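You operate a simulated robot arm through the tools that you are given. There is no shell and no other tool.

You are at the controls of a simulated robot arm. One attempt, no reset.

## Task
Ladle red beans, then grass jelly onto the tofu with the purple ladle; rinse it after each.
Fine: one ladle of each; leave it in the water tub and spill nothing.

The check looks at the end state, three seconds after you hand in, the way a careful person would. Anything else that was tipped, shoved, dropped, spilled or broken makes it a failure.

## Robot
A 6-joint arm with a two-finger parallel gripper, fixed in place. Base frame: the origin is on the floor under the middle of its stand, x ahead of it, y to its left, z up. Units: cm, degrees, N and s.
It reaches about 134.7 cm from its shoulder. Its first joint turns from -166.0 to 166.0 degrees. Payload 3.91 kg.
The TCP is the grasp point between the finger pads, 3 cm short of the fingertips. In the tool frame z runs along the fingers and y along their closing line. The gripper opens to 11 cm. The fingers are 2 cm wide and 1 cm thick; the gripper's body (4.8 by 11.2 cm) begins 5.5 cm behind the TCP.
Orientation is that of the tool frame in the base frame, as a unit quaternion [x, y, z, w]. With the fingers straight down and closing along the base's y, the tool's x points along the base's -x, its y along +y and its z along -z.

## Interface
- The arm moves only by the tool servo_tool. Its argument "motion" is a list of rows, each an object (a shift or turn left out is 0, a gripper value left out holds the last) with "travel": the shift along the base's x, y, z in cm, a list of three; "turn": the turn, a rotation vector about the base's x, y, z in degrees, a list of three; "jaw": the closure in counts, from 0 (fully open) to 255 (shut). In form: [{"travel": [tx, ty, tz], "turn": [rx, ry, rz], "jaw": jaw}, ...]. A call has 1 to 20 rows; each row shifts and turns the commanded pose from where the row before left it. Each row takes 0.2 s and may step no farther than 5 cm and 8.6 degrees from the row before; otherwise, or with a gripper value out of range, the whole call is refused. Where a pose cannot be reached the arm comes as near as it can. A force on the tool above 50 N (or 10 N above the force at the start of the call, whichever is more), or a blocked arm, ends the call early, and 0.2 s more pass. The fingers move at their own pace (about 10.8 cm/s each) and stop on an object; they squeeze with about 25 N. The grip force told is the motor's: it shows also when the fingers shut on nothing. Time passes only in rows, and 0.2 s behind the last, so rows that do not move let the fingers close. The reply holds the time, the measured pose of the TCP, the force on the tool along the base axes, the opening and the grip force, in the units named above and with some noise, with the torque about the TCP (base axes, N m) and any sound that the robot's microphone picked up.
- Cameras (640 x 400 px; columns grow to the right, rows downward): "scene" is fixed at [21.94, 65.04, 163.31]; the picture's right is [-0.63, -0.77, 0.00], its down [-0.56, 0.46, -0.69] and it looks along [0.54, -0.44, -0.72] (base axes); focal length 344 px, centre (320, 200). "wrist" rides on the gripper at [7.2, 1.7, -10.3] in the tool frame; the picture's right is [-0.23, 0.97, 0.00], its down [-0.76, -0.18, -0.62] and it looks along [-0.61, -0.14, 0.78] (tool axes); focal length 222 px, centre (320, 200). There is no depth. A picture from a camera that has moved, and an enlarged one, comes with that camera's place and axes in the base frame and with its lens.
- camera(camera): a new picture of that camera. It takes no simulated time.
- close_up(camera, box): a new picture of the part [left, top, right, bottom] of that camera's present view, enlarged. It takes no simulated time.
- job_done(): hands the job in; it is judged then, once.

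Nothing tells you positions but the pictures and the camera data. Unless the task says otherwise, let go and move clear before handing in.

The tools are called after "Emit:" as a command line: name --argument value ..., lists and objects as JSON in quotes. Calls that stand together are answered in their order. servo_tool: Moves the arm, as the interface text tells. Its arguments: {"type":"object","properties":{"motion":{"type":"array","items":{"type":"object","properties":{"travel":{"type":"array","items":{"type":"number"}},"turn":{"type":"array","items":{"type":"number"}},"jaw":{"type":"number"}}}}},"required":["motion"]} The other tools are called the same way: camera (camera) takes a picture; close_up (camera, box) takes an enlarged picture of a part of a camera's view; job_done () hands the job in.

At the start:

```text
time: 0.0
tcp_pos: [66.12, -1.0, 119.58]
tool_rot: [0.0, 1.0, 0.001, 0.001]
wrist_force: [0.0, 0.8, 0.3]
torque: [0.01, 0.0, 0.0]
grip_width: 10.99
grip_force: 0.0
```

scene: 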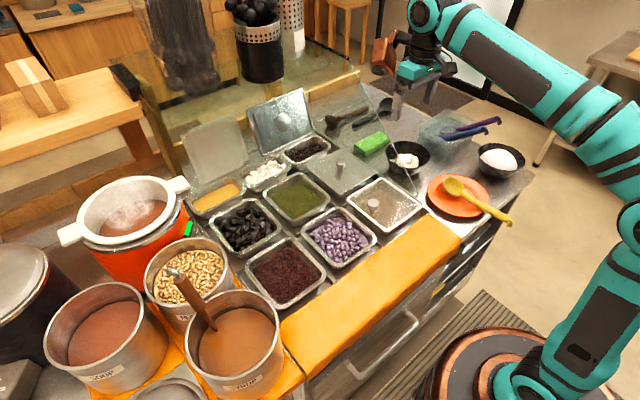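
wrist: 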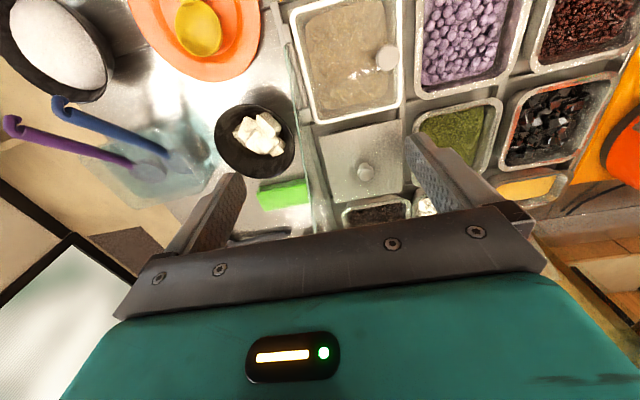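

I see a dessert counter: a bowl with white tofu, a water tub with a purple and a blue ladle, a tray of red beans (dark red) and one with dark cubes (likely grass jelly). I'll zoom in first to identify and locate everything.

Emit:
close_up --camera "scene" --box '[380, 80, 540, 240]'

Emit:
close_up --camera "scene" --box '[190, 80, 430, 310]'

Emit:
close_up --camera "wrist" --box '[0, 60, 320, 260]'

Emit:
close_up --camera "wrist" --box '[280, 0, 640, 225]'

```text
2.50 times, centred on (460, 160) of scene
camera zoom: at [21.94, 65.04, 163.31], right [-0.63, -0.77, 0.0], down [-0.56, 0.46, -0.69], along [0.54, -0.44, -0.72], focal length 860 px, centre (-30, 300)
```

zoom: 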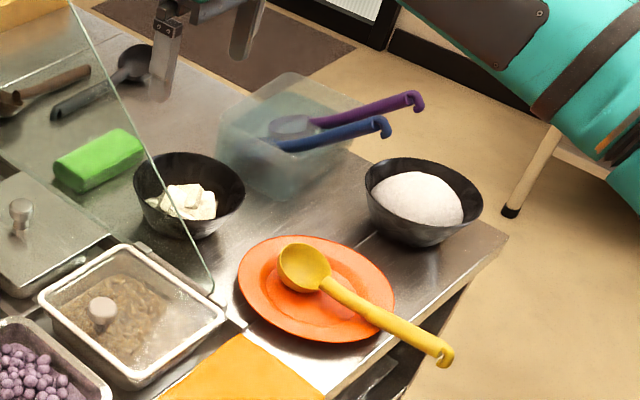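

```text
1.74 times, centred on (310, 195) of scene
camera zoom: at [21.94, 65.04, 163.31], right [-0.63, -0.77, 0.0], down [-0.56, 0.46, -0.69], along [0.54, -0.44, -0.72], focal length 598 px, centre (337, 209)
```

zoom: 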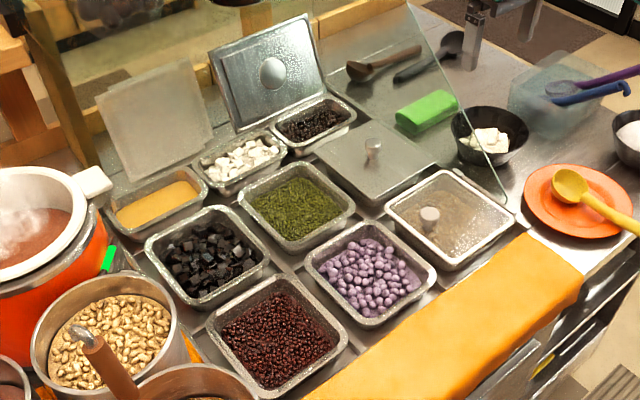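

```text
2.00 times, centred on (160, 160) of wrist
camera zoom: at [58.95, 0.65, 129.85], right [0.23, 0.97, 0.0], down [0.76, -0.18, 0.62], along [0.61, -0.14, -0.78], focal length 444 px, centre (640, 280)
```

zoom: 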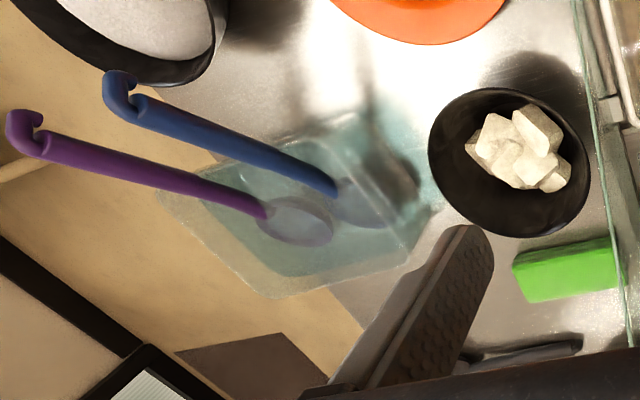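

```text
1.78 times, centred on (460, 112) of wrist
camera zoom: at [58.95, 0.65, 129.85], right [0.23, 0.97, 0.0], down [0.76, -0.18, 0.62], along [0.61, -0.14, -0.78], focal length 395 px, centre (71, 356)
```

zoom: 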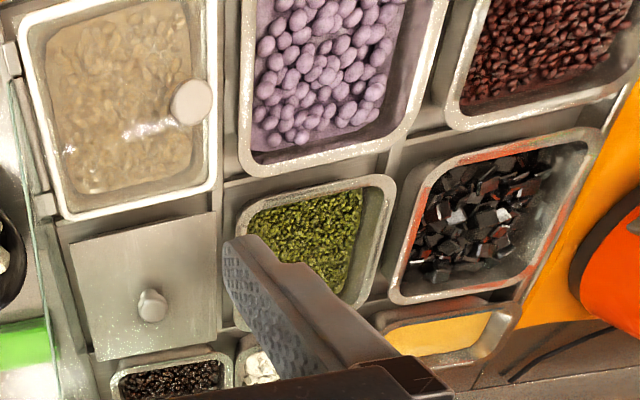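

The ladles stand in a clear water tub around (73, -36), and the tofu bowl is near (75, -17). The red bean and grass jelly trays are near (65, 41) and (86, 41), and there seems to be a glass pane near y = -9. I'll look closer at the glass and its surroundings.

Emit:
close_up --camera "scene" --box '[120, 30, 280, 130]'

Emit:
close_up --camera "scene" --box '[270, 40, 430, 140]'

Emit:
close_up --camera "scene" --box '[410, 90, 506, 150]'

Emit:
close_up --camera "scene" --box '[220, 190, 340, 310]'

```text
4.00 times, centred on (200, 80) of scene
camera zoom: at [21.94, 65.04, 163.31], right [-0.63, -0.77, 0.0], down [-0.56, 0.46, -0.69], along [0.54, -0.44, -0.72], focal length 1376 px, centre (800, 680)
```

zoom: 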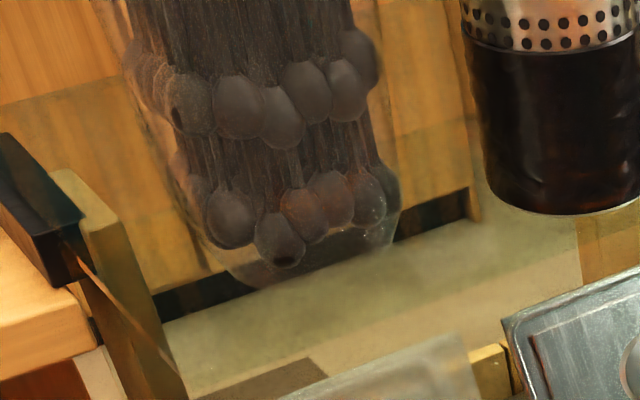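

```text
4.00 times, centred on (350, 90) of scene
camera zoom: at [21.94, 65.04, 163.31], right [-0.63, -0.77, 0.0], down [-0.56, 0.46, -0.69], along [0.54, -0.44, -0.72], focal length 1376 px, centre (200, 640)
```

zoom: 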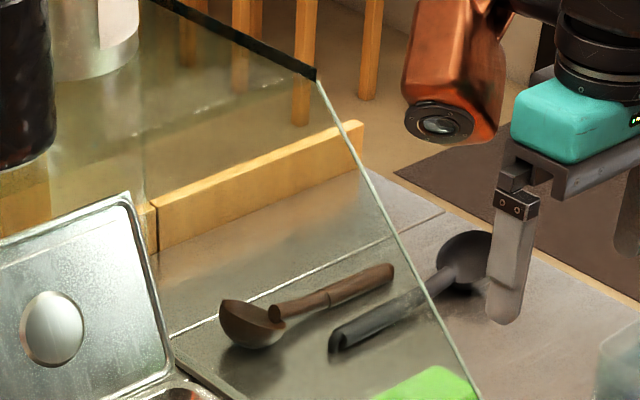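

```text
6.67 times, centred on (458, 120) of scene
camera zoom: at [21.94, 65.04, 163.31], right [-0.63, -0.77, 0.0], down [-0.56, 0.46, -0.69], along [0.54, -0.44, -0.72], focal length 2293 px, centre (-600, 733)
```

zoom: 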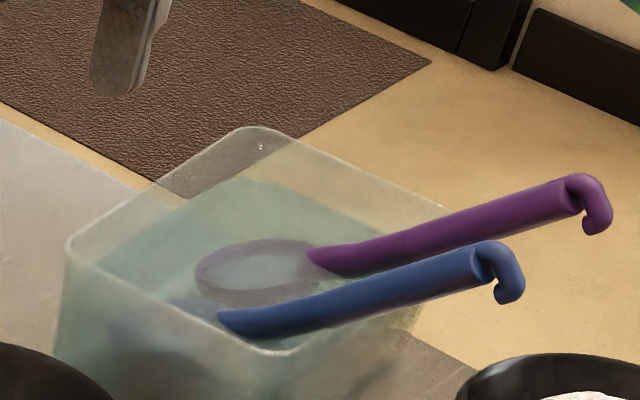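

```text
3.33 times, centred on (280, 250) of scene
camera zoom: at [21.94, 65.04, 163.31], right [-0.63, -0.77, 0.0], down [-0.56, 0.46, -0.69], along [0.54, -0.44, -0.72], focal length 1146 px, centre (453, 33)
```

zoom: 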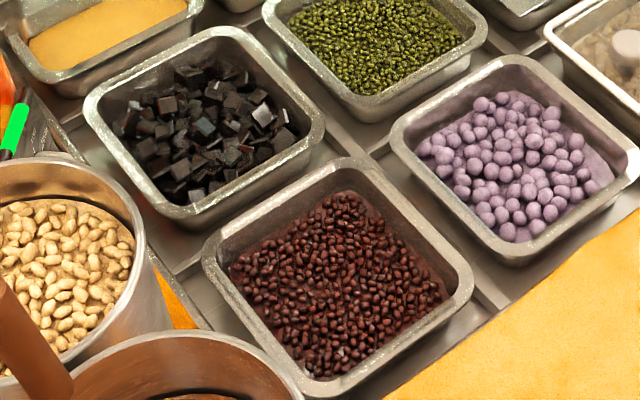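

The pane looks like a vertical side sheet at y ≈ -9 with a sloping front edge, rising from about (63, z83) to (98, z116). I'll move the wrist camera over to see the ladle tub from another place.

Emit:
servo_tool --motion '[{"travel": [-1.75, -3.5, 0]}, {"travel": [-1.75, -3.5, 0]}, {"travel": [-1.75, -3.5, 0]}, {"travel": [-1.75, -3.5, 0]}, {"travel": [-1.75, -3.5, 0]}, {"travel": [-1.75, -3.5, 0]}, {"travel": [-1.75, -3.5, 0]}, {"travel": [-1.75, -3.5, 0]}]'

Emit:
camera --camera "wrist"

Emit:
camera --camera "scene"

```text
time: 1.8
tcp_pos: [52.25, -29.2, 119.76]
tool_rot: [0.0, 1.0, 0.0, 0.001]
wrist_force: [-0.1, 0.2, -1.1]
torque: [0.01, -0.01, 0.0]
grip_width: 10.98
grip_force: 0.0
```

```text
taken
camera wrist: at [45.03, -27.51, 130.0], right [0.23, 0.97, 0.0], down [0.76, -0.18, 0.62], along [0.61, -0.14, -0.78], focal length 222 px, centre (320, 200)
```

wrist: 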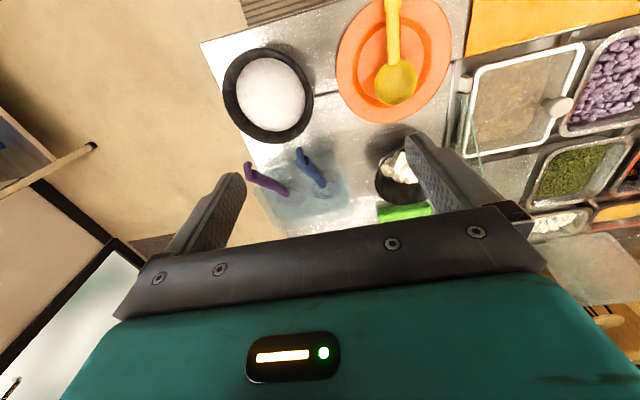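

```text
taken
```

scene: 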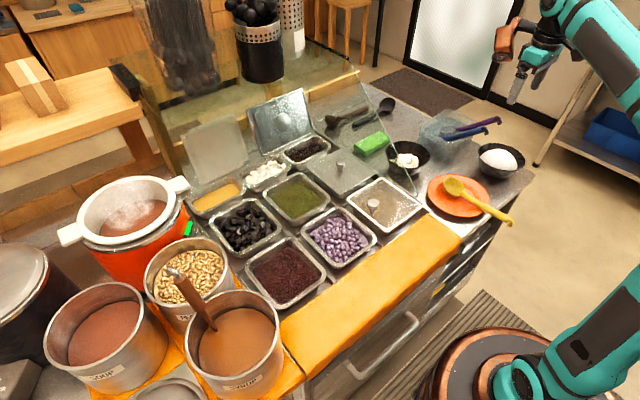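

Emit:
close_up --camera "wrist" --box '[220, 120, 380, 240]'

Emit:
close_up --camera "wrist" --box '[350, 20, 510, 240]'

Emit:
close_up --camera "scene" --box '[410, 90, 506, 150]'

Emit:
close_up --camera "scene" --box '[320, 30, 440, 220]'

```text
3.33 times, centred on (300, 180) of wrist
camera zoom: at [45.03, -27.51, 130.0], right [0.23, 0.97, 0.0], down [0.76, -0.18, 0.62], along [0.61, -0.14, -0.78], focal length 740 px, centre (387, 267)
```

zoom: 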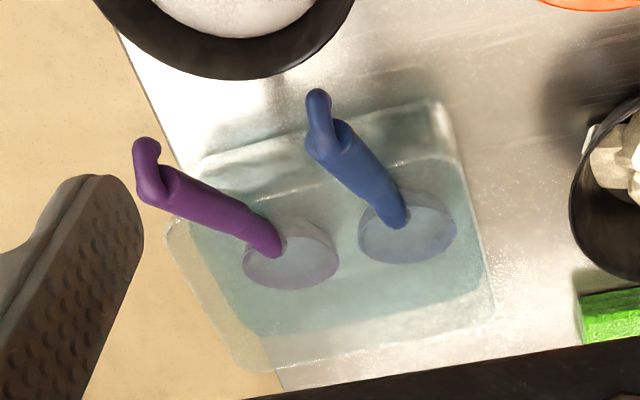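

```text
1.82 times, centred on (430, 130) of wrist
camera zoom: at [45.03, -27.51, 130.0], right [0.23, 0.97, 0.0], down [0.76, -0.18, 0.62], along [0.61, -0.14, -0.78], focal length 404 px, centre (120, 327)
```

zoom: 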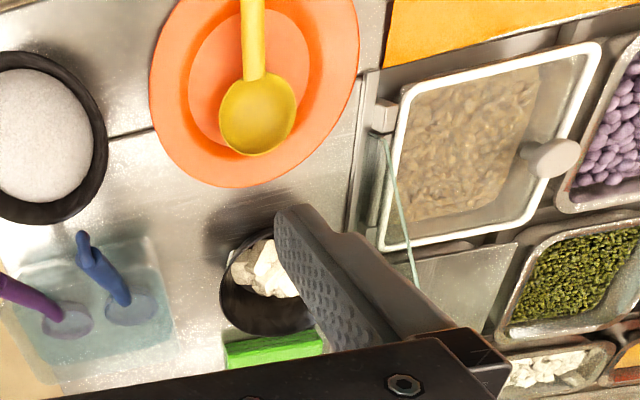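

```text
6.67 times, centred on (458, 120) of scene
camera zoom: at [21.94, 65.04, 163.31], right [-0.63, -0.77, 0.0], down [-0.56, 0.46, -0.69], along [0.54, -0.44, -0.72], focal length 2293 px, centre (-600, 733)
```

zoom: 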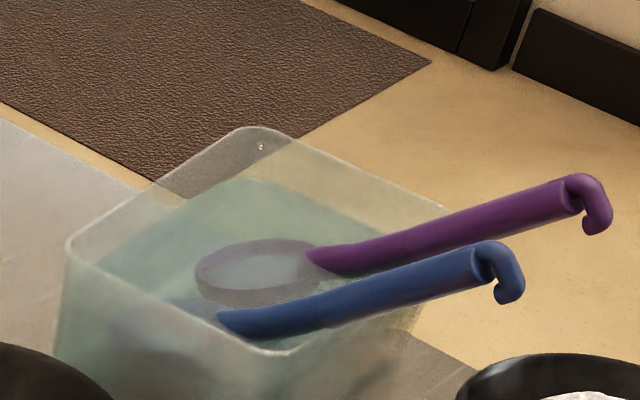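

```text
2.11 times, centred on (380, 125) of scene
camera zoom: at [21.94, 65.04, 163.31], right [-0.63, -0.77, 0.0], down [-0.56, 0.46, -0.69], along [0.54, -0.44, -0.72], focal length 724 px, centre (194, 358)
```

zoom: 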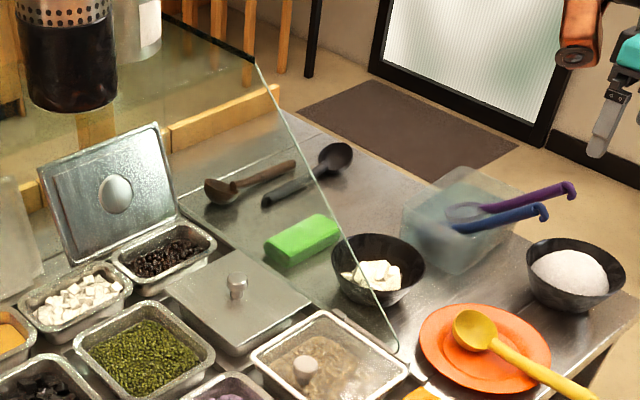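

Triangulating puts the purple handle from about (73, -42, 90) up to (62, -43, 99), with the ladle bowl near (76, -42, 87). I'll move the wrist camera closer to get this more exactly.

Emit:
servo_tool --motion '[{"travel": [-1, -2.7, -2.9]}, {"travel": [-1, -2.7, -2.9]}, {"travel": [-1, -2.7, -2.9]}, {"travel": [-1, -2.7, -2.9]}, {}]'

Emit:
camera --camera "wrist"

```text
time: 3.0
tcp_pos: [48.25, -39.99, 108.23]
tool_rot: [0.0, 1.0, 0.0, 0.0]
wrist_force: [-0.1, 0.2, -1.0]
torque: [-0.02, -0.01, 0.0]
grip_width: 11.0
grip_force: 0.0
```

```text
taken
camera wrist: at [40.96, -38.27, 118.45], right [0.23, 0.97, 0.0], down [0.76, -0.18, 0.62], along [0.61, -0.14, -0.78], focal length 222 px, centre (320, 200)
```

wrist: 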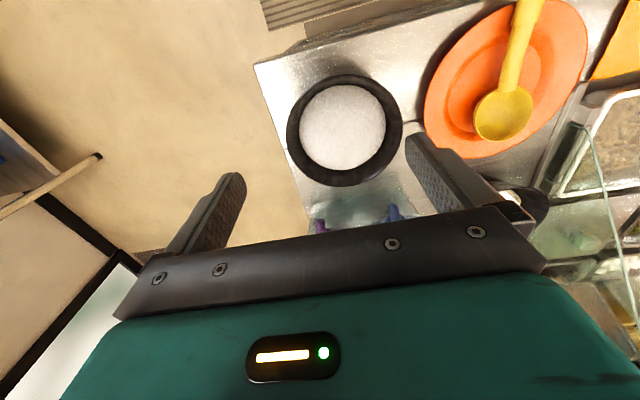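

The gripper hides the view ahead of it, so the camera has to sit more directly above the ladles. I'll move forward and slightly up.

Emit:
servo_tool --motion '[{"travel": [0, -1, 4]}, {"travel": [3.6, -0.5, 0]}, {"travel": [3.6, -0.5, 0]}, {"travel": [3.6, 0, 0]}, {}]'

Emit:
camera --camera "wrist"

Emit:
close_up --camera "wrist" --box '[230, 80, 430, 210]'

```text
time: 4.2
tcp_pos: [59.08, -42.13, 111.81]
tool_rot: [0.0, 1.0, 0.0, 0.0]
wrist_force: [-0.1, 0.7, 0.5]
torque: [-0.03, -0.02, 0.02]
grip_width: 11.0
grip_force: 0.0
```

```text
taken
camera wrist: at [51.82, -40.33, 122.2], right [0.23, 0.97, 0.0], down [0.76, -0.18, 0.62], along [0.61, -0.14, -0.78], focal length 222 px, centre (320, 200)
```

wrist: 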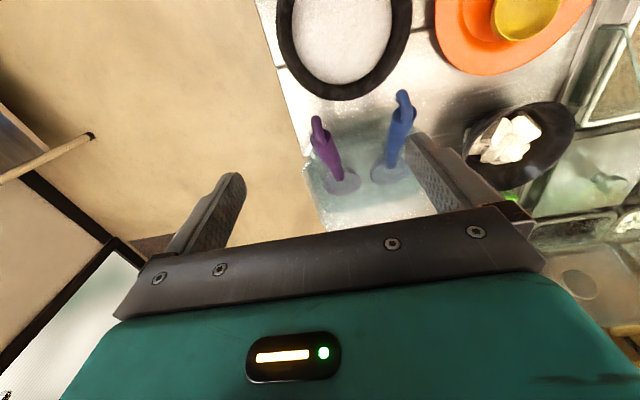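

```text
3.08 times, centred on (330, 145) of wrist
camera zoom: at [51.82, -40.33, 122.2], right [0.23, 0.97, 0.0], down [0.76, -0.18, 0.62], along [0.61, -0.14, -0.78], focal length 684 px, centre (289, 369)
```

zoom: 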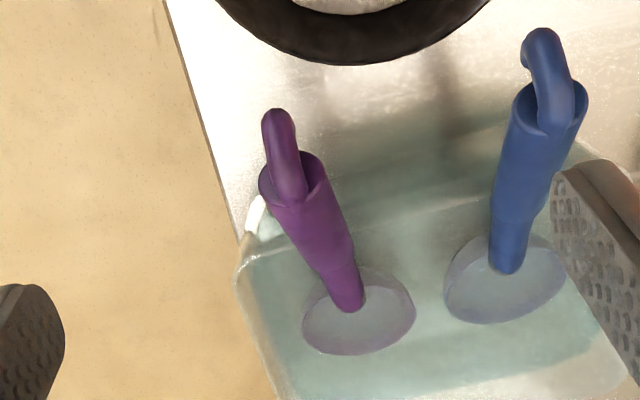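

Better: the tub's near rim is at about (67, z 93.6), and the handle rests on it with its free end at about (61.3, -42.5, 99.7), sloping about 39°. I'll narrow the jaws and tilt the tool 30° forward so the pads lie better along the handle.

Emit:
servo_tool --motion '[{"turn": [0, -7.5, 0], "jaw": 139}, {"turn": [0, -7.5, 0]}, {"turn": [0, -7.5, 0]}, {"turn": [0, -7.5, 0]}, {}, {}]'

Emit:
camera --camera "wrist"

Emit:
camera --camera "scene"

```text
time: 5.6
tcp_pos: [59.05, -42.04, 111.95]
tool_rot: [0.0, 0.966, 0.0, 0.259]
wrist_force: [-0.6, 0.5, 0.1]
torque: [-0.01, 0.0, 0.0]
grip_width: 5.0
grip_force: 0.0
```

```text
taken
camera wrist: at [47.55, -40.21, 117.28], right [0.2, 0.97, 0.11], down [0.35, -0.18, 0.92], along [0.92, -0.14, -0.37], focal length 222 px, centre (320, 200)
```

wrist: 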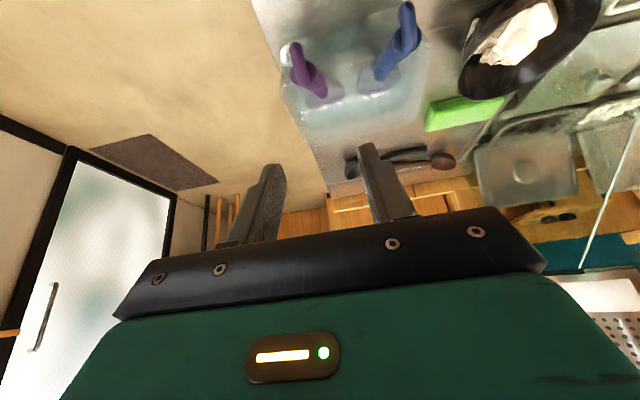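

```text
taken
```

scene: 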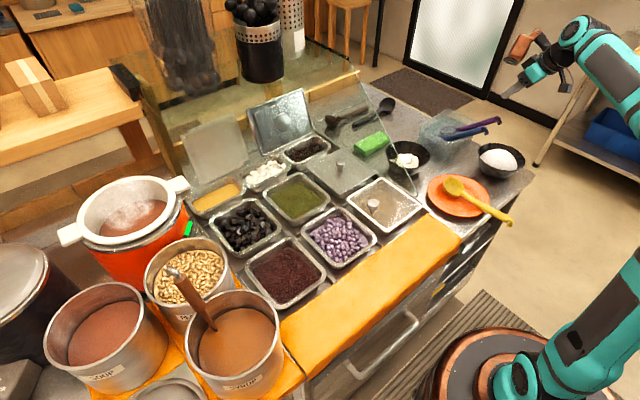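

Emit:
close_up --camera "wrist" --box '[260, 10, 420, 130]'

```text
3.33 times, centred on (340, 70) of wrist
camera zoom: at [47.55, -40.21, 117.28], right [0.2, 0.97, 0.11], down [0.35, -0.18, 0.92], along [0.92, -0.14, -0.37], focal length 740 px, centre (253, 633)
```

zoom: 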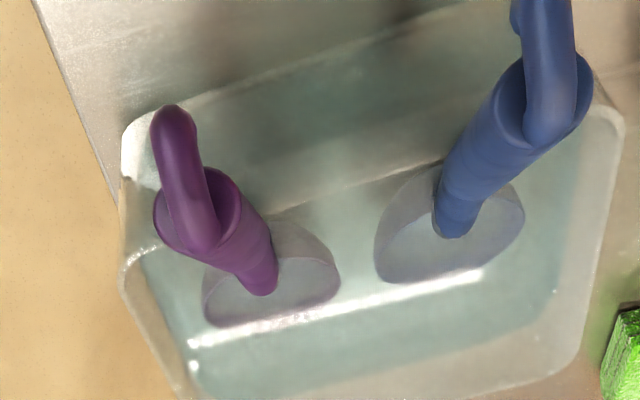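

The third view agrees on the handle end at (61.3, -42.45, 99.7). I'm lowering the open jaws so that they straddle the handle around x = 63.8, just behind the tub's rim.

Emit:
servo_tool --motion '[{"travel": [0.8, -0.06, -2.6]}, {"travel": [0.8, -0.06, -2.6]}, {"travel": [0.8, -0.06, -2.6]}, {"travel": [0.8, -0.06, -2.6]}, {}]'

Emit:
camera --camera "wrist"

Emit:
close_up --camera "scene" --box '[410, 80, 538, 160]'

```text
time: 6.8
tcp_pos: [62.2, -42.07, 101.77]
tool_rot: [0.0, 0.966, 0.0, 0.259]
wrist_force: [0.6, -0.4, 0.5]
torque: [0.04, 0.0, -0.01]
grip_width: 4.97
grip_force: 0.1
```

```text
taken
camera wrist: at [50.73, -40.28, 106.98], right [0.2, 0.97, 0.11], down [0.35, -0.18, 0.92], along [0.92, -0.14, -0.37], focal length 222 px, centre (320, 200)
```

wrist: 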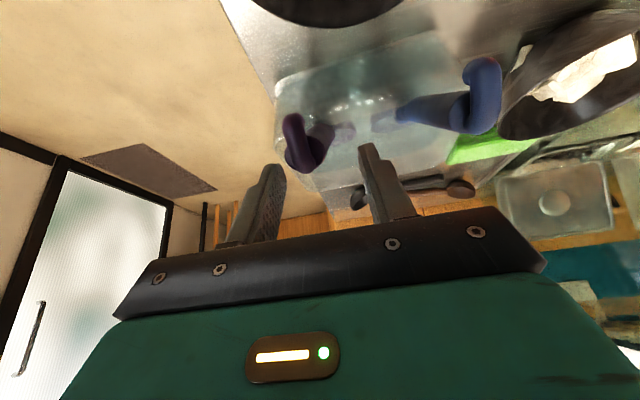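

```text
5.00 times, centred on (474, 120) of scene
camera zoom: at [21.94, 65.04, 163.31], right [-0.63, -0.77, 0.0], down [-0.56, 0.46, -0.69], along [0.54, -0.44, -0.72], focal length 1720 px, centre (-450, 600)
```

zoom: 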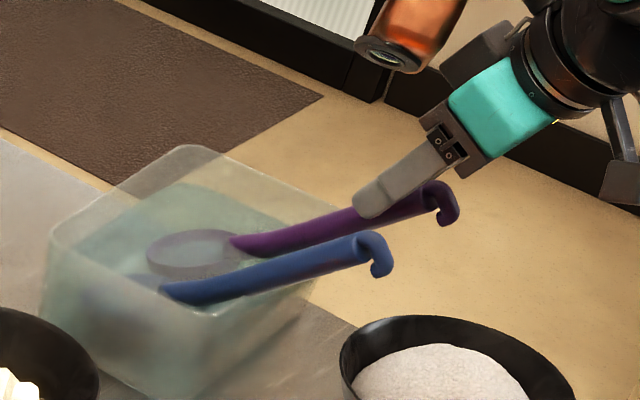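

The open jaws straddle the handle. I'll go down the last 4 cm and check before closing.

Emit:
servo_tool --motion '[{"travel": [0.55, -0.1, -1.4]}, {"travel": [0.55, -0.1, -1.4]}, {"travel": [0.5, -0.1, -1.2]}, {}]'

Emit:
close_up --camera "wrist" --box '[220, 80, 440, 240]'

Emit:
close_up --camera "scene" --box '[410, 80, 538, 160]'

```text
time: 7.8
tcp_pos: [63.82, -42.37, 97.63]
tool_rot: [0.0, 0.966, 0.0, 0.259]
wrist_force: [-0.2, 0.2, 0.1]
torque: [0.01, 0.01, 0.0]
grip_width: 5.02
grip_force: 0.1
```

```text
2.50 times, centred on (330, 160) of wrist
camera zoom: at [52.43, -40.66, 102.87], right [0.2, 0.97, 0.11], down [0.35, -0.18, 0.92], along [0.92, -0.14, -0.37], focal length 555 px, centre (295, 300)
```

zoom: 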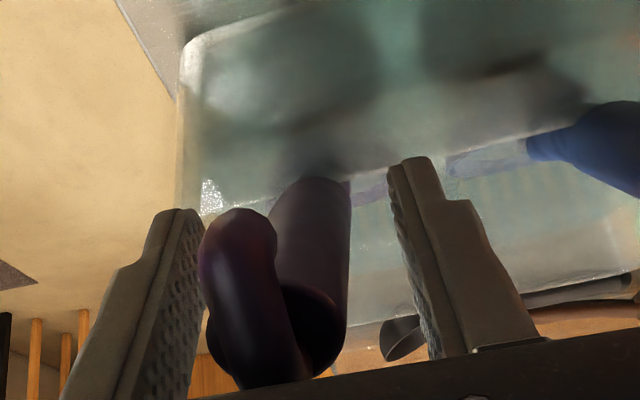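

```text
5.00 times, centred on (474, 120) of scene
camera zoom: at [21.94, 65.04, 163.31], right [-0.63, -0.77, 0.0], down [-0.56, 0.46, -0.69], along [0.54, -0.44, -0.72], focal length 1720 px, centre (-450, 600)
```

zoom: 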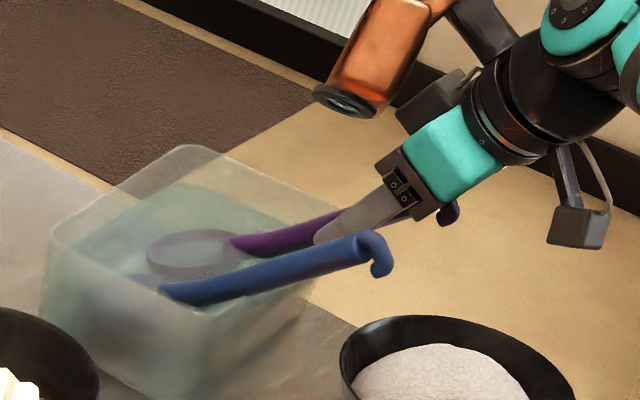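

The handle sits between the pads, so I'm closing the gripper on it.

Emit:
servo_tool --motion '[{"jaw": 190}, {"jaw": 255}, {}, {}, {}]'

Emit:
close_up --camera "wrist" --box '[220, 80, 440, 240]'

Emit:
close_up --camera "scene" --box '[410, 80, 538, 160]'

```text
time: 9.0
tcp_pos: [63.84, -42.49, 97.63]
tool_rot: [0.0, 0.966, 0.0, 0.259]
wrist_force: [0.0, 0.3, 0.4]
torque: [-0.04, 0.09, -0.04]
grip_width: 2.35
grip_force: 25.0
```

```text
2.50 times, centred on (330, 160) of wrist
camera zoom: at [52.43, -40.67, 102.87], right [0.2, 0.97, 0.11], down [0.35, -0.18, 0.92], along [0.92, -0.14, -0.37], focal length 555 px, centre (295, 300)
```

zoom: 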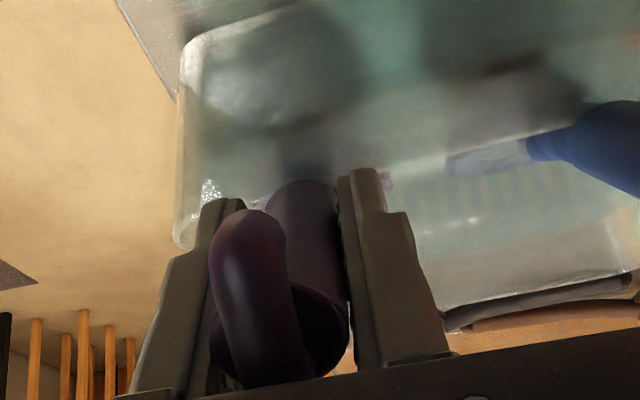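

```text
5.00 times, centred on (474, 120) of scene
camera zoom: at [21.94, 65.04, 163.31], right [-0.63, -0.77, 0.0], down [-0.56, 0.46, -0.69], along [0.54, -0.44, -0.72], focal length 1720 px, centre (-450, 600)
```

zoom: 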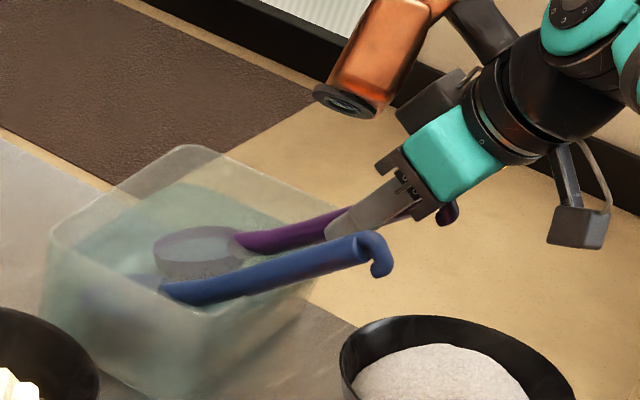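

The grip is firm on a 2.35 cm handle. I'm lifting straight up out of the tub, slowly.

Emit:
servo_tool --motion '[{"travel": [0, 0, 0.6]}, {"travel": [0, 0, 1]}, {"travel": [0, 0, 1.4]}, {"travel": [0, 0, 1.5]}, {}]'

Emit:
close_up --camera "scene" --box '[410, 70, 538, 150]'

Emit:
camera --camera "wrist"

```text
time: 10.2
tcp_pos: [63.82, -42.27, 102.14]
tool_rot: [0.0, 0.966, 0.0, 0.258]
wrist_force: [0.0, -0.3, -1.6]
torque: [0.03, 0.06, 0.02]
grip_width: 2.35
grip_force: 25.4
```

```text
5.00 times, centred on (474, 110) of scene
camera zoom: at [21.94, 65.04, 163.31], right [-0.63, -0.77, 0.0], down [-0.56, 0.46, -0.69], along [0.54, -0.44, -0.72], focal length 1720 px, centre (-450, 650)
```

zoom: 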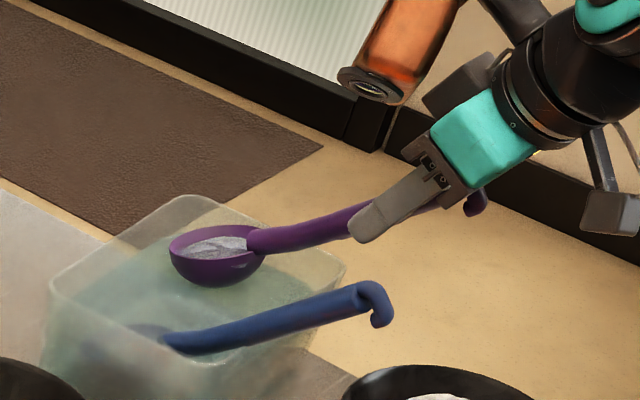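

```text
taken
camera wrist: at [52.33, -40.67, 107.42], right [0.2, 0.97, 0.11], down [0.35, -0.18, 0.92], along [0.92, -0.14, -0.37], focal length 222 px, centre (320, 200)
```

wrist: 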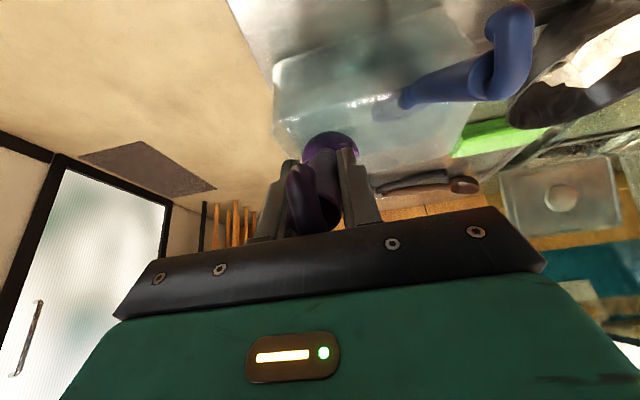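

The ladle came up holding a little water. I'll lift a bit more and center it over the tub, so I can tip the water back in there before scooping.

Emit:
servo_tool --motion '[{"travel": [0, 0, 1.2]}, {"travel": [0, 0.4, 1.4]}, {"travel": [0, 0.9, 1.2]}, {"travel": [0, 0.9, 0.6]}, {"travel": [0, 0.8, 0]}, {}]'

Emit:
close_up --camera "scene" --box '[410, 60, 538, 140]'

Emit:
close_up --camera "wrist" --box '[220, 80, 440, 240]'

```text
time: 11.6
tcp_pos: [63.85, -39.58, 106.45]
tool_rot: [0.0, 0.966, 0.0, 0.259]
wrist_force: [1.2, 0.3, -0.3]
torque: [0.03, 0.03, -0.01]
grip_width: 2.34
grip_force: 25.2
```

```text
5.00 times, centred on (474, 100) of scene
camera zoom: at [21.94, 65.04, 163.31], right [-0.63, -0.77, 0.0], down [-0.56, 0.46, -0.69], along [0.54, -0.44, -0.72], focal length 1720 px, centre (-450, 700)
```

zoom: 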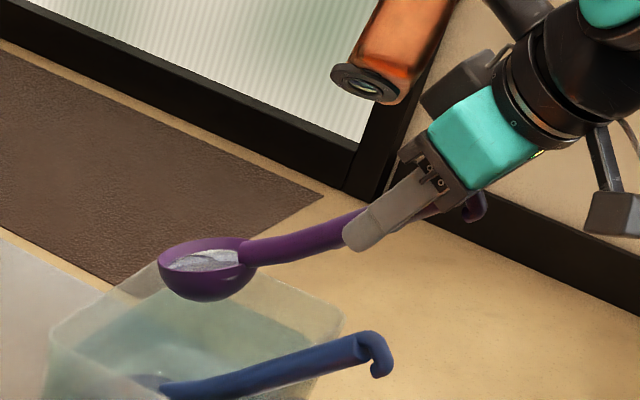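

```text
2.50 times, centred on (330, 160) of wrist
camera zoom: at [52.44, -37.69, 111.67], right [0.2, 0.97, 0.11], down [0.35, -0.18, 0.92], along [0.92, -0.14, -0.37], focal length 555 px, centre (295, 300)
```

zoom: 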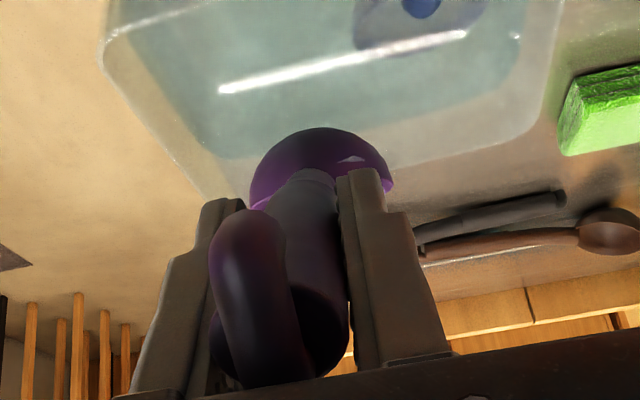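

The ladle bowl is at about (75, -39, 97), centered over the tub. I'll roll it about its own bowl toward -y to drain the water, checking partway that the arm can make this turn.

Emit:
servo_tool --motion '[{"travel": [0, -1.28, -0.09], "turn": [8, 0, 0]}, {"travel": [0, -1.255, -0.27], "turn": [8, 0, 0]}, {"travel": [0, -1.206, -0.44], "turn": [8, 0, 0]}, {"travel": [0, -1.133, -0.6], "turn": [8, 0, 0]}, {"travel": [0, -1.04, -0.75], "turn": [8, 0, 0]}, {"travel": [0, -0.92, -0.89], "turn": [8, 0, 0]}, {}]'

Emit:
close_up --camera "scene" --box '[410, 60, 570, 160]'

```text
time: 13.2
tcp_pos: [63.82, -46.28, 103.44]
tool_rot: [0.105, 0.882, 0.394, 0.237]
wrist_force: [0.5, -0.6, 0.1]
torque: [-0.06, 0.01, -0.01]
grip_width: 2.34
grip_force: 25.0
```

```text
4.00 times, centred on (490, 110) of scene
camera zoom: at [21.94, 65.04, 163.31], right [-0.63, -0.77, 0.0], down [-0.56, 0.46, -0.69], along [0.54, -0.44, -0.72], focal length 1376 px, centre (-360, 560)
```

zoom: 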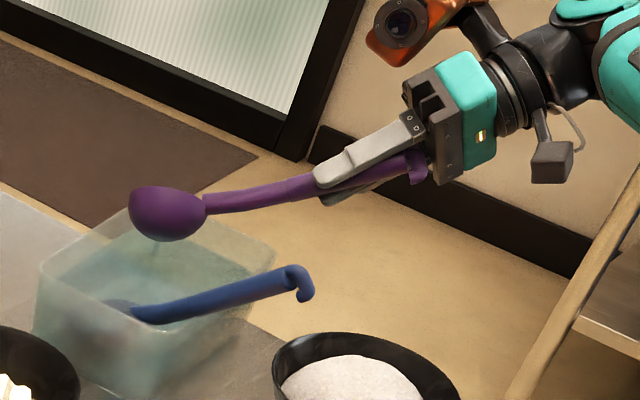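

The turn works, and a thin stream of water is falling into the tub. I'll keep rolling to about 100° to empty it.

Emit:
servo_tool --motion '[{"travel": [0, -0.79, -1.01], "turn": [8, 0, 0]}, {"travel": [0, -0.64, -1.11], "turn": [8, 0, 0]}, {"travel": [0, -0.48, -1.19], "turn": [8, 0, 0]}, {"travel": [0, -0.31, -1.25], "turn": [8, 0, 0]}, {"travel": [0, -0.13, -1.28], "turn": [8, 0, 0]}, {"travel": [0, 0.04, -1.28], "turn": [8, 0, 0]}, {}, {}, {}, {}]'

Emit:
close_up --camera "scene" --box '[410, 60, 570, 160]'

Emit:
camera --camera "wrist"

```text
time: 15.4
tcp_pos: [63.65, -48.58, 96.28]
tool_rot: [0.193, 0.646, 0.717, 0.174]
wrist_force: [-0.1, 0.4, 0.7]
torque: [-0.05, 0.01, 0.01]
grip_width: 2.35
grip_force: 24.9
```

```text
4.00 times, centred on (490, 110) of scene
camera zoom: at [21.94, 65.04, 163.31], right [-0.63, -0.77, 0.0], down [-0.56, 0.46, -0.69], along [0.54, -0.44, -0.72], focal length 1376 px, centre (-360, 560)
```

zoom: 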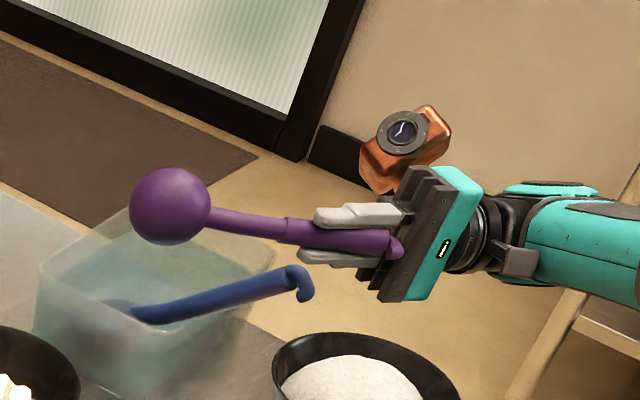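

```text
taken
camera wrist: at [52.24, -54.01, 97.32], right [0.2, -0.22, 0.96], down [0.35, -0.9, -0.27], along [0.92, 0.39, -0.1], focal length 222 px, centre (320, 200)
```

wrist: 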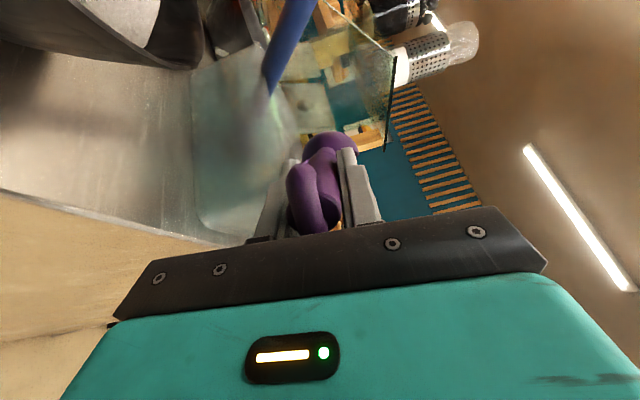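

The ladle is fully rolled and drained. I'm rolling it back level by the same path.

Emit:
servo_tool --motion '[{"travel": [0, -0.04, 1.28], "turn": [-8, 0, 0]}, {"travel": [0, 0.13, 1.28], "turn": [-8, 0, 0]}, {"travel": [0, 0.31, 1.25], "turn": [-8, 0, 0]}, {"travel": [0, 0.48, 1.19], "turn": [-8, 0, 0]}, {"travel": [0, 0.64, 1.11], "turn": [-8, 0, 0]}, {"travel": [0, 0.79, 1.01], "turn": [-8, 0, 0]}, {"travel": [0, 0.92, 0.89], "turn": [-8, 0, 0]}, {"travel": [0, 1.04, 0.75], "turn": [-8, 0, 0]}, {"travel": [0, 1.133, 0.6], "turn": [-8, 0, 0]}, {"travel": [0, 1.206, 0.44], "turn": [-8, 0, 0]}, {"travel": [0, 1.255, 0.27], "turn": [-8, 0, 0]}, {"travel": [0, 1.28, 0.09], "turn": [-8, 0, 0]}, {}]'

Emit:
close_up --camera "scene" --box '[410, 60, 538, 140]'

Emit:
close_up --camera "wrist" --box '[220, 80, 440, 240]'

```text
time: 18.2
tcp_pos: [63.76, -39.35, 106.25]
tool_rot: [0.0, 0.966, 0.0, 0.259]
wrist_force: [0.4, -0.3, -1.0]
torque: [0.0, 0.05, 0.01]
grip_width: 2.34
grip_force: 24.7
```

```text
5.00 times, centred on (474, 100) of scene
camera zoom: at [21.94, 65.04, 163.31], right [-0.63, -0.77, 0.0], down [-0.56, 0.46, -0.69], along [0.54, -0.44, -0.72], focal length 1720 px, centre (-450, 700)
```

zoom: 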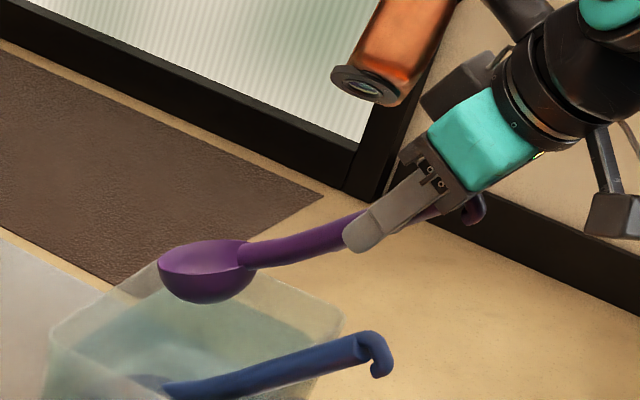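

```text
2.50 times, centred on (330, 160) of wrist
camera zoom: at [52.38, -37.66, 111.61], right [0.2, 0.97, 0.11], down [0.35, -0.18, 0.92], along [0.92, -0.14, -0.37], focal length 555 px, centre (295, 300)
```

zoom: 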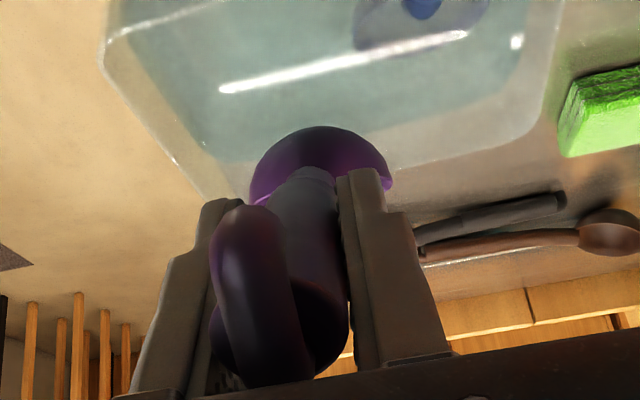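

Emit:
close_up --camera "scene" --box '[430, 95, 494, 135]'

```text
10.00 times, centred on (462, 115) of scene
camera zoom: at [21.94, 65.04, 163.31], right [-0.63, -0.77, 0.0], down [-0.56, 0.46, -0.69], along [0.54, -0.44, -0.72], focal length 3439 px, centre (-1100, 1050)
```

zoom: 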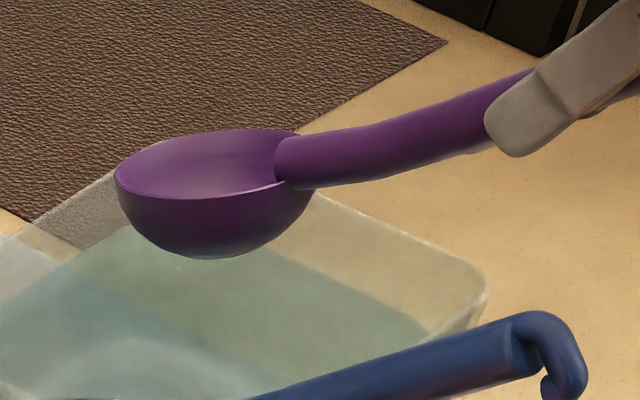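

The ladle is empty and clean, with its rim tipped forward about 13° at this tool tilt. The red bean tray rim spans x 57.5–73, y 34.5–49 at z ≈ 86. I'll carry the empty ladle high over to it, well in front of and above the glass pane.

Emit:
servo_tool --motion '[{"travel": [-1, 0.5, 4]}, {"travel": [-1, 1, 4]}, {"travel": [-0.6, 4.7, 0]}, {"travel": [-0.6, 4.7, 0]}, {"travel": [-0.6, 4.7, 0]}, {"travel": [-0.6, 4.7, 0]}, {"travel": [-0.6, 4.7, 0]}, {"travel": [-0.6, 4.7, 0]}, {"travel": [-0.6, 4.7, 0]}, {"travel": [-0.6, 4.7, 0]}, {"travel": [-0.6, 4.7, 0]}, {"travel": [-0.6, 4.7, 0]}, {"travel": [-0.6, 4.7, 0]}, {"travel": [-0.6, 4.7, 0]}, {"travel": [-0.6, 4.7, 0]}, {"travel": [-0.3, 4.7, 0]}, {"travel": [-0.3, 4.7, 0]}, {"travel": [0, 4.7, 0]}, {"travel": [0, 3.0, 0]}, {}]'

Emit:
camera --camera "wrist"

Emit:
camera --camera "scene"

```text
time: 22.4
tcp_pos: [53.14, 40.43, 114.62]
tool_rot: [0.0, 0.966, 0.0, 0.259]
wrist_force: [-0.3, -0.9, -0.9]
torque: [0.0, 0.05, -0.01]
grip_width: 2.36
grip_force: 25.1
```

```text
taken
camera wrist: at [41.76, 42.08, 119.76], right [0.2, 0.97, 0.11], down [0.35, -0.18, 0.92], along [0.92, -0.14, -0.37], focal length 222 px, centre (320, 200)
```

wrist: 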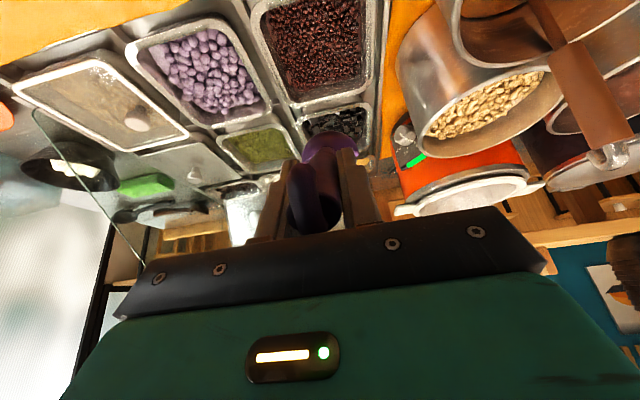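

```text
taken
```

scene: 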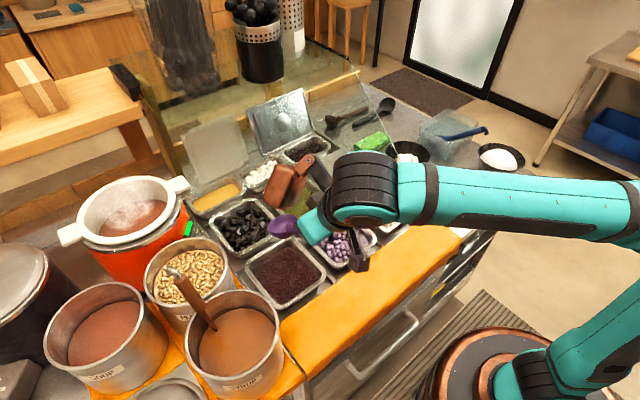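

The ladle is above the red bean tray now. I'll zoom in on the tray to gauge the bean level and the free area.

Emit:
close_up --camera "wrist" --box '[230, 0, 420, 180]'

Emit:
close_up --camera "scene" --box '[220, 190, 340, 310]'

```text
2.22 times, centred on (325, 90) of wrist
camera zoom: at [41.76, 42.08, 119.76], right [0.2, 0.97, 0.11], down [0.35, -0.18, 0.92], along [0.92, -0.14, -0.37], focal length 494 px, centre (309, 444)
```

zoom: 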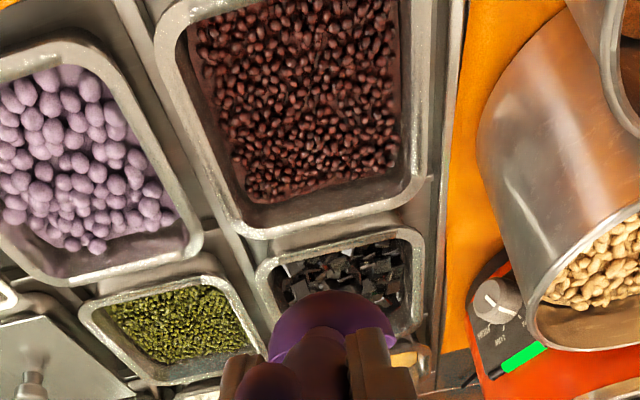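

```text
3.33 times, centred on (280, 250) of scene
camera zoom: at [21.94, 65.04, 163.31], right [-0.63, -0.77, 0.0], down [-0.56, 0.46, -0.69], along [0.54, -0.44, -0.72], focal length 1146 px, centre (453, 33)
```

zoom: 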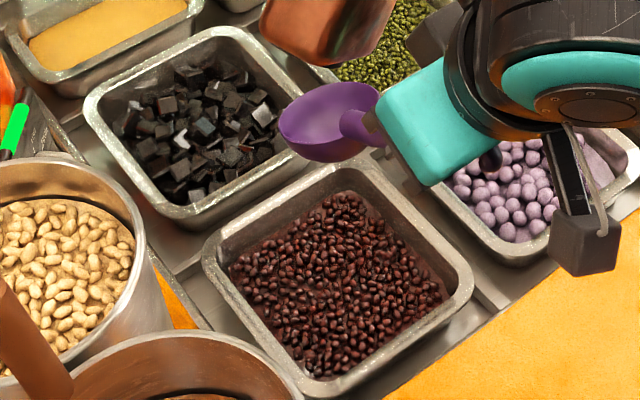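

The bean surface is roughly 2.5 cm below the tray rim, at z ≈ 83.5. I'll tip the ladle forward to about 40° while coming lower over the tray, ready to dig in.

Emit:
servo_tool --motion '[{"travel": [1.3, 0, -1.8], "turn": [0, 6.75, 0]}, {"travel": [1.3, 0, -1.8], "turn": [0, 6.75, 0]}, {"travel": [1.3, 0, -1.8], "turn": [0, 6.75, 0]}, {"travel": [1.3, 0, -1.7], "turn": [0, 6.75, 0]}, {}]'

Emit:
close_up --camera "scene" --box '[200, 150, 360, 310]'

Emit:
close_up --camera "wrist" --box '[230, 40, 420, 220]'

```text
time: 23.6
tcp_pos: [58.56, 40.22, 107.33]
tool_rot: [0.0, 1.0, 0.001, 0.026]
wrist_force: [0.2, 0.8, -0.8]
torque: [-0.01, 0.03, 0.0]
grip_width: 2.34
grip_force: 25.2
```

```text
2.50 times, centred on (280, 230) of scene
camera zoom: at [21.94, 65.04, 163.31], right [-0.63, -0.77, 0.0], down [-0.56, 0.46, -0.69], along [0.54, -0.44, -0.72], focal length 860 px, centre (420, 125)
```

zoom: 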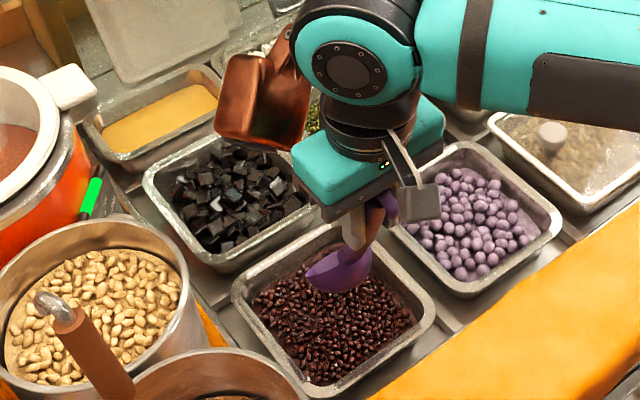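

```text
2.22 times, centred on (325, 130) of wrist
camera zoom: at [50.84, 41.94, 117.33], right [0.23, 0.97, 0.01], down [0.73, -0.18, 0.66], along [0.65, -0.14, -0.75], focal length 494 px, centre (309, 356)
```

zoom: 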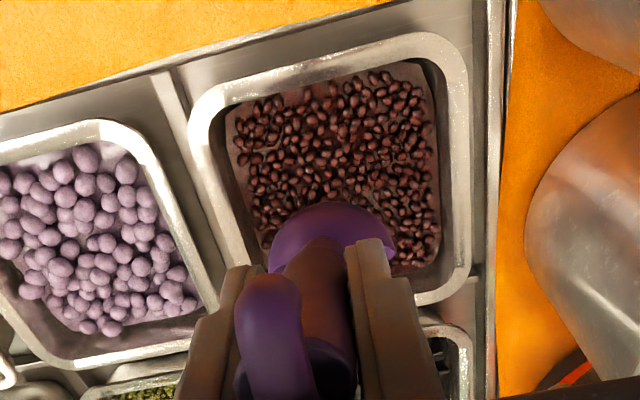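

Emit:
close_up --camera "wrist" --box '[285, 55, 375, 135]'

Emit:
close_up --camera "scene" --box '[250, 230, 335, 310]'

```text
5.00 times, centred on (330, 95) of wrist
camera zoom: at [50.84, 41.94, 117.33], right [0.23, 0.97, 0.01], down [0.73, -0.18, 0.66], along [0.65, -0.14, -0.75], focal length 1111 px, centre (270, 725)
```

zoom: 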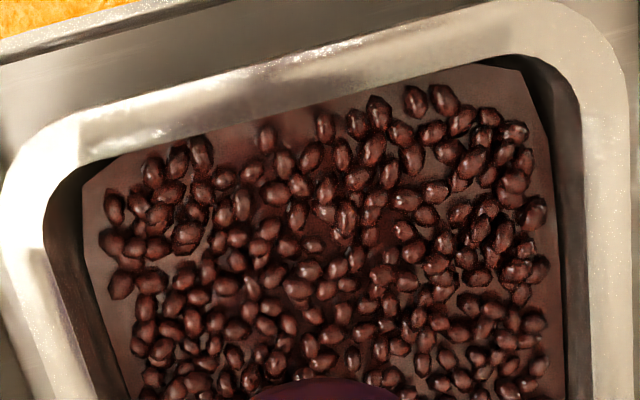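

```text
5.00 times, centred on (292, 270) of scene
camera zoom: at [21.94, 65.04, 163.31], right [-0.63, -0.77, 0.0], down [-0.56, 0.46, -0.69], along [0.54, -0.44, -0.72], focal length 1720 px, centre (458, -150)
```

zoom: 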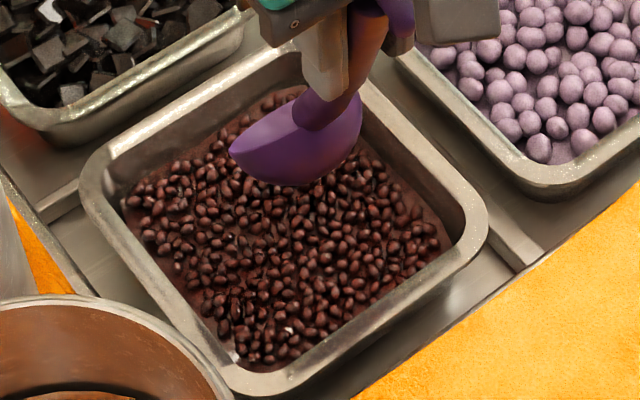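

The beans are a layer over a brown fill. I'll go down carefully and watch the force to find out how they resist.

Emit:
servo_tool --motion '[{"travel": [0, 0, -2.5]}, {"travel": [0, 0, -2.5]}, {"travel": [0, 0, -1.5]}, {}]'

Emit:
close_up --camera "scene" --box '[250, 220, 335, 310]'

Emit:
close_up --camera "wrist" --box '[270, 40, 390, 220]'

```text
time: 24.6
tcp_pos: [58.57, 40.19, 101.01]
tool_rot: [0.0, 1.0, 0.001, 0.026]
wrist_force: [-1.0, 0.5, -1.1]
torque: [-0.02, 0.01, 0.01]
grip_width: 2.36
grip_force: 25.0
```

```text
4.44 times, centred on (292, 265) of scene
camera zoom: at [21.94, 65.04, 163.31], right [-0.63, -0.77, 0.0], down [-0.56, 0.46, -0.69], along [0.54, -0.44, -0.72], focal length 1529 px, centre (442, -89)
```

zoom: 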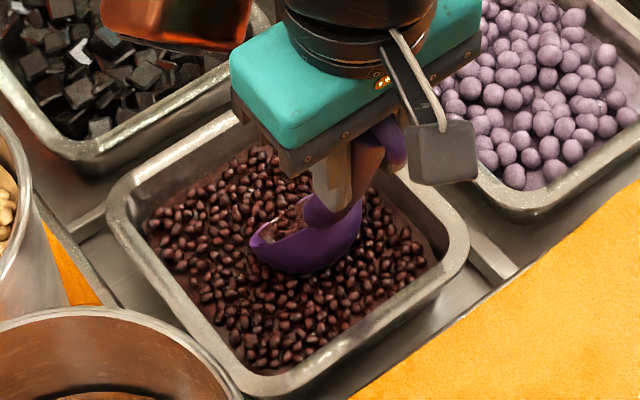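

```text
2.22 times, centred on (330, 130) of wrist
camera zoom: at [50.76, 41.97, 110.85], right [0.23, 0.97, 0.01], down [0.73, -0.18, 0.66], along [0.65, -0.14, -0.75], focal length 494 px, centre (298, 356)
```

zoom: 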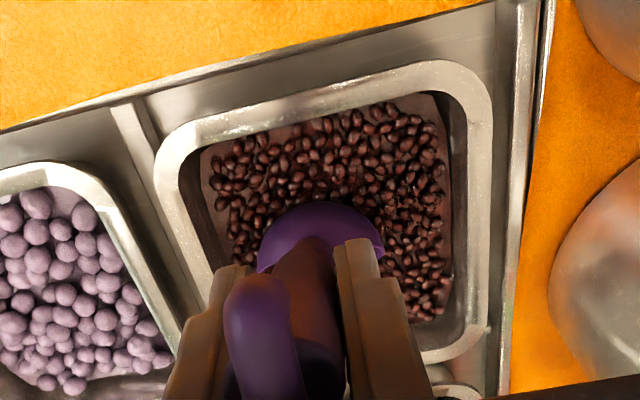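

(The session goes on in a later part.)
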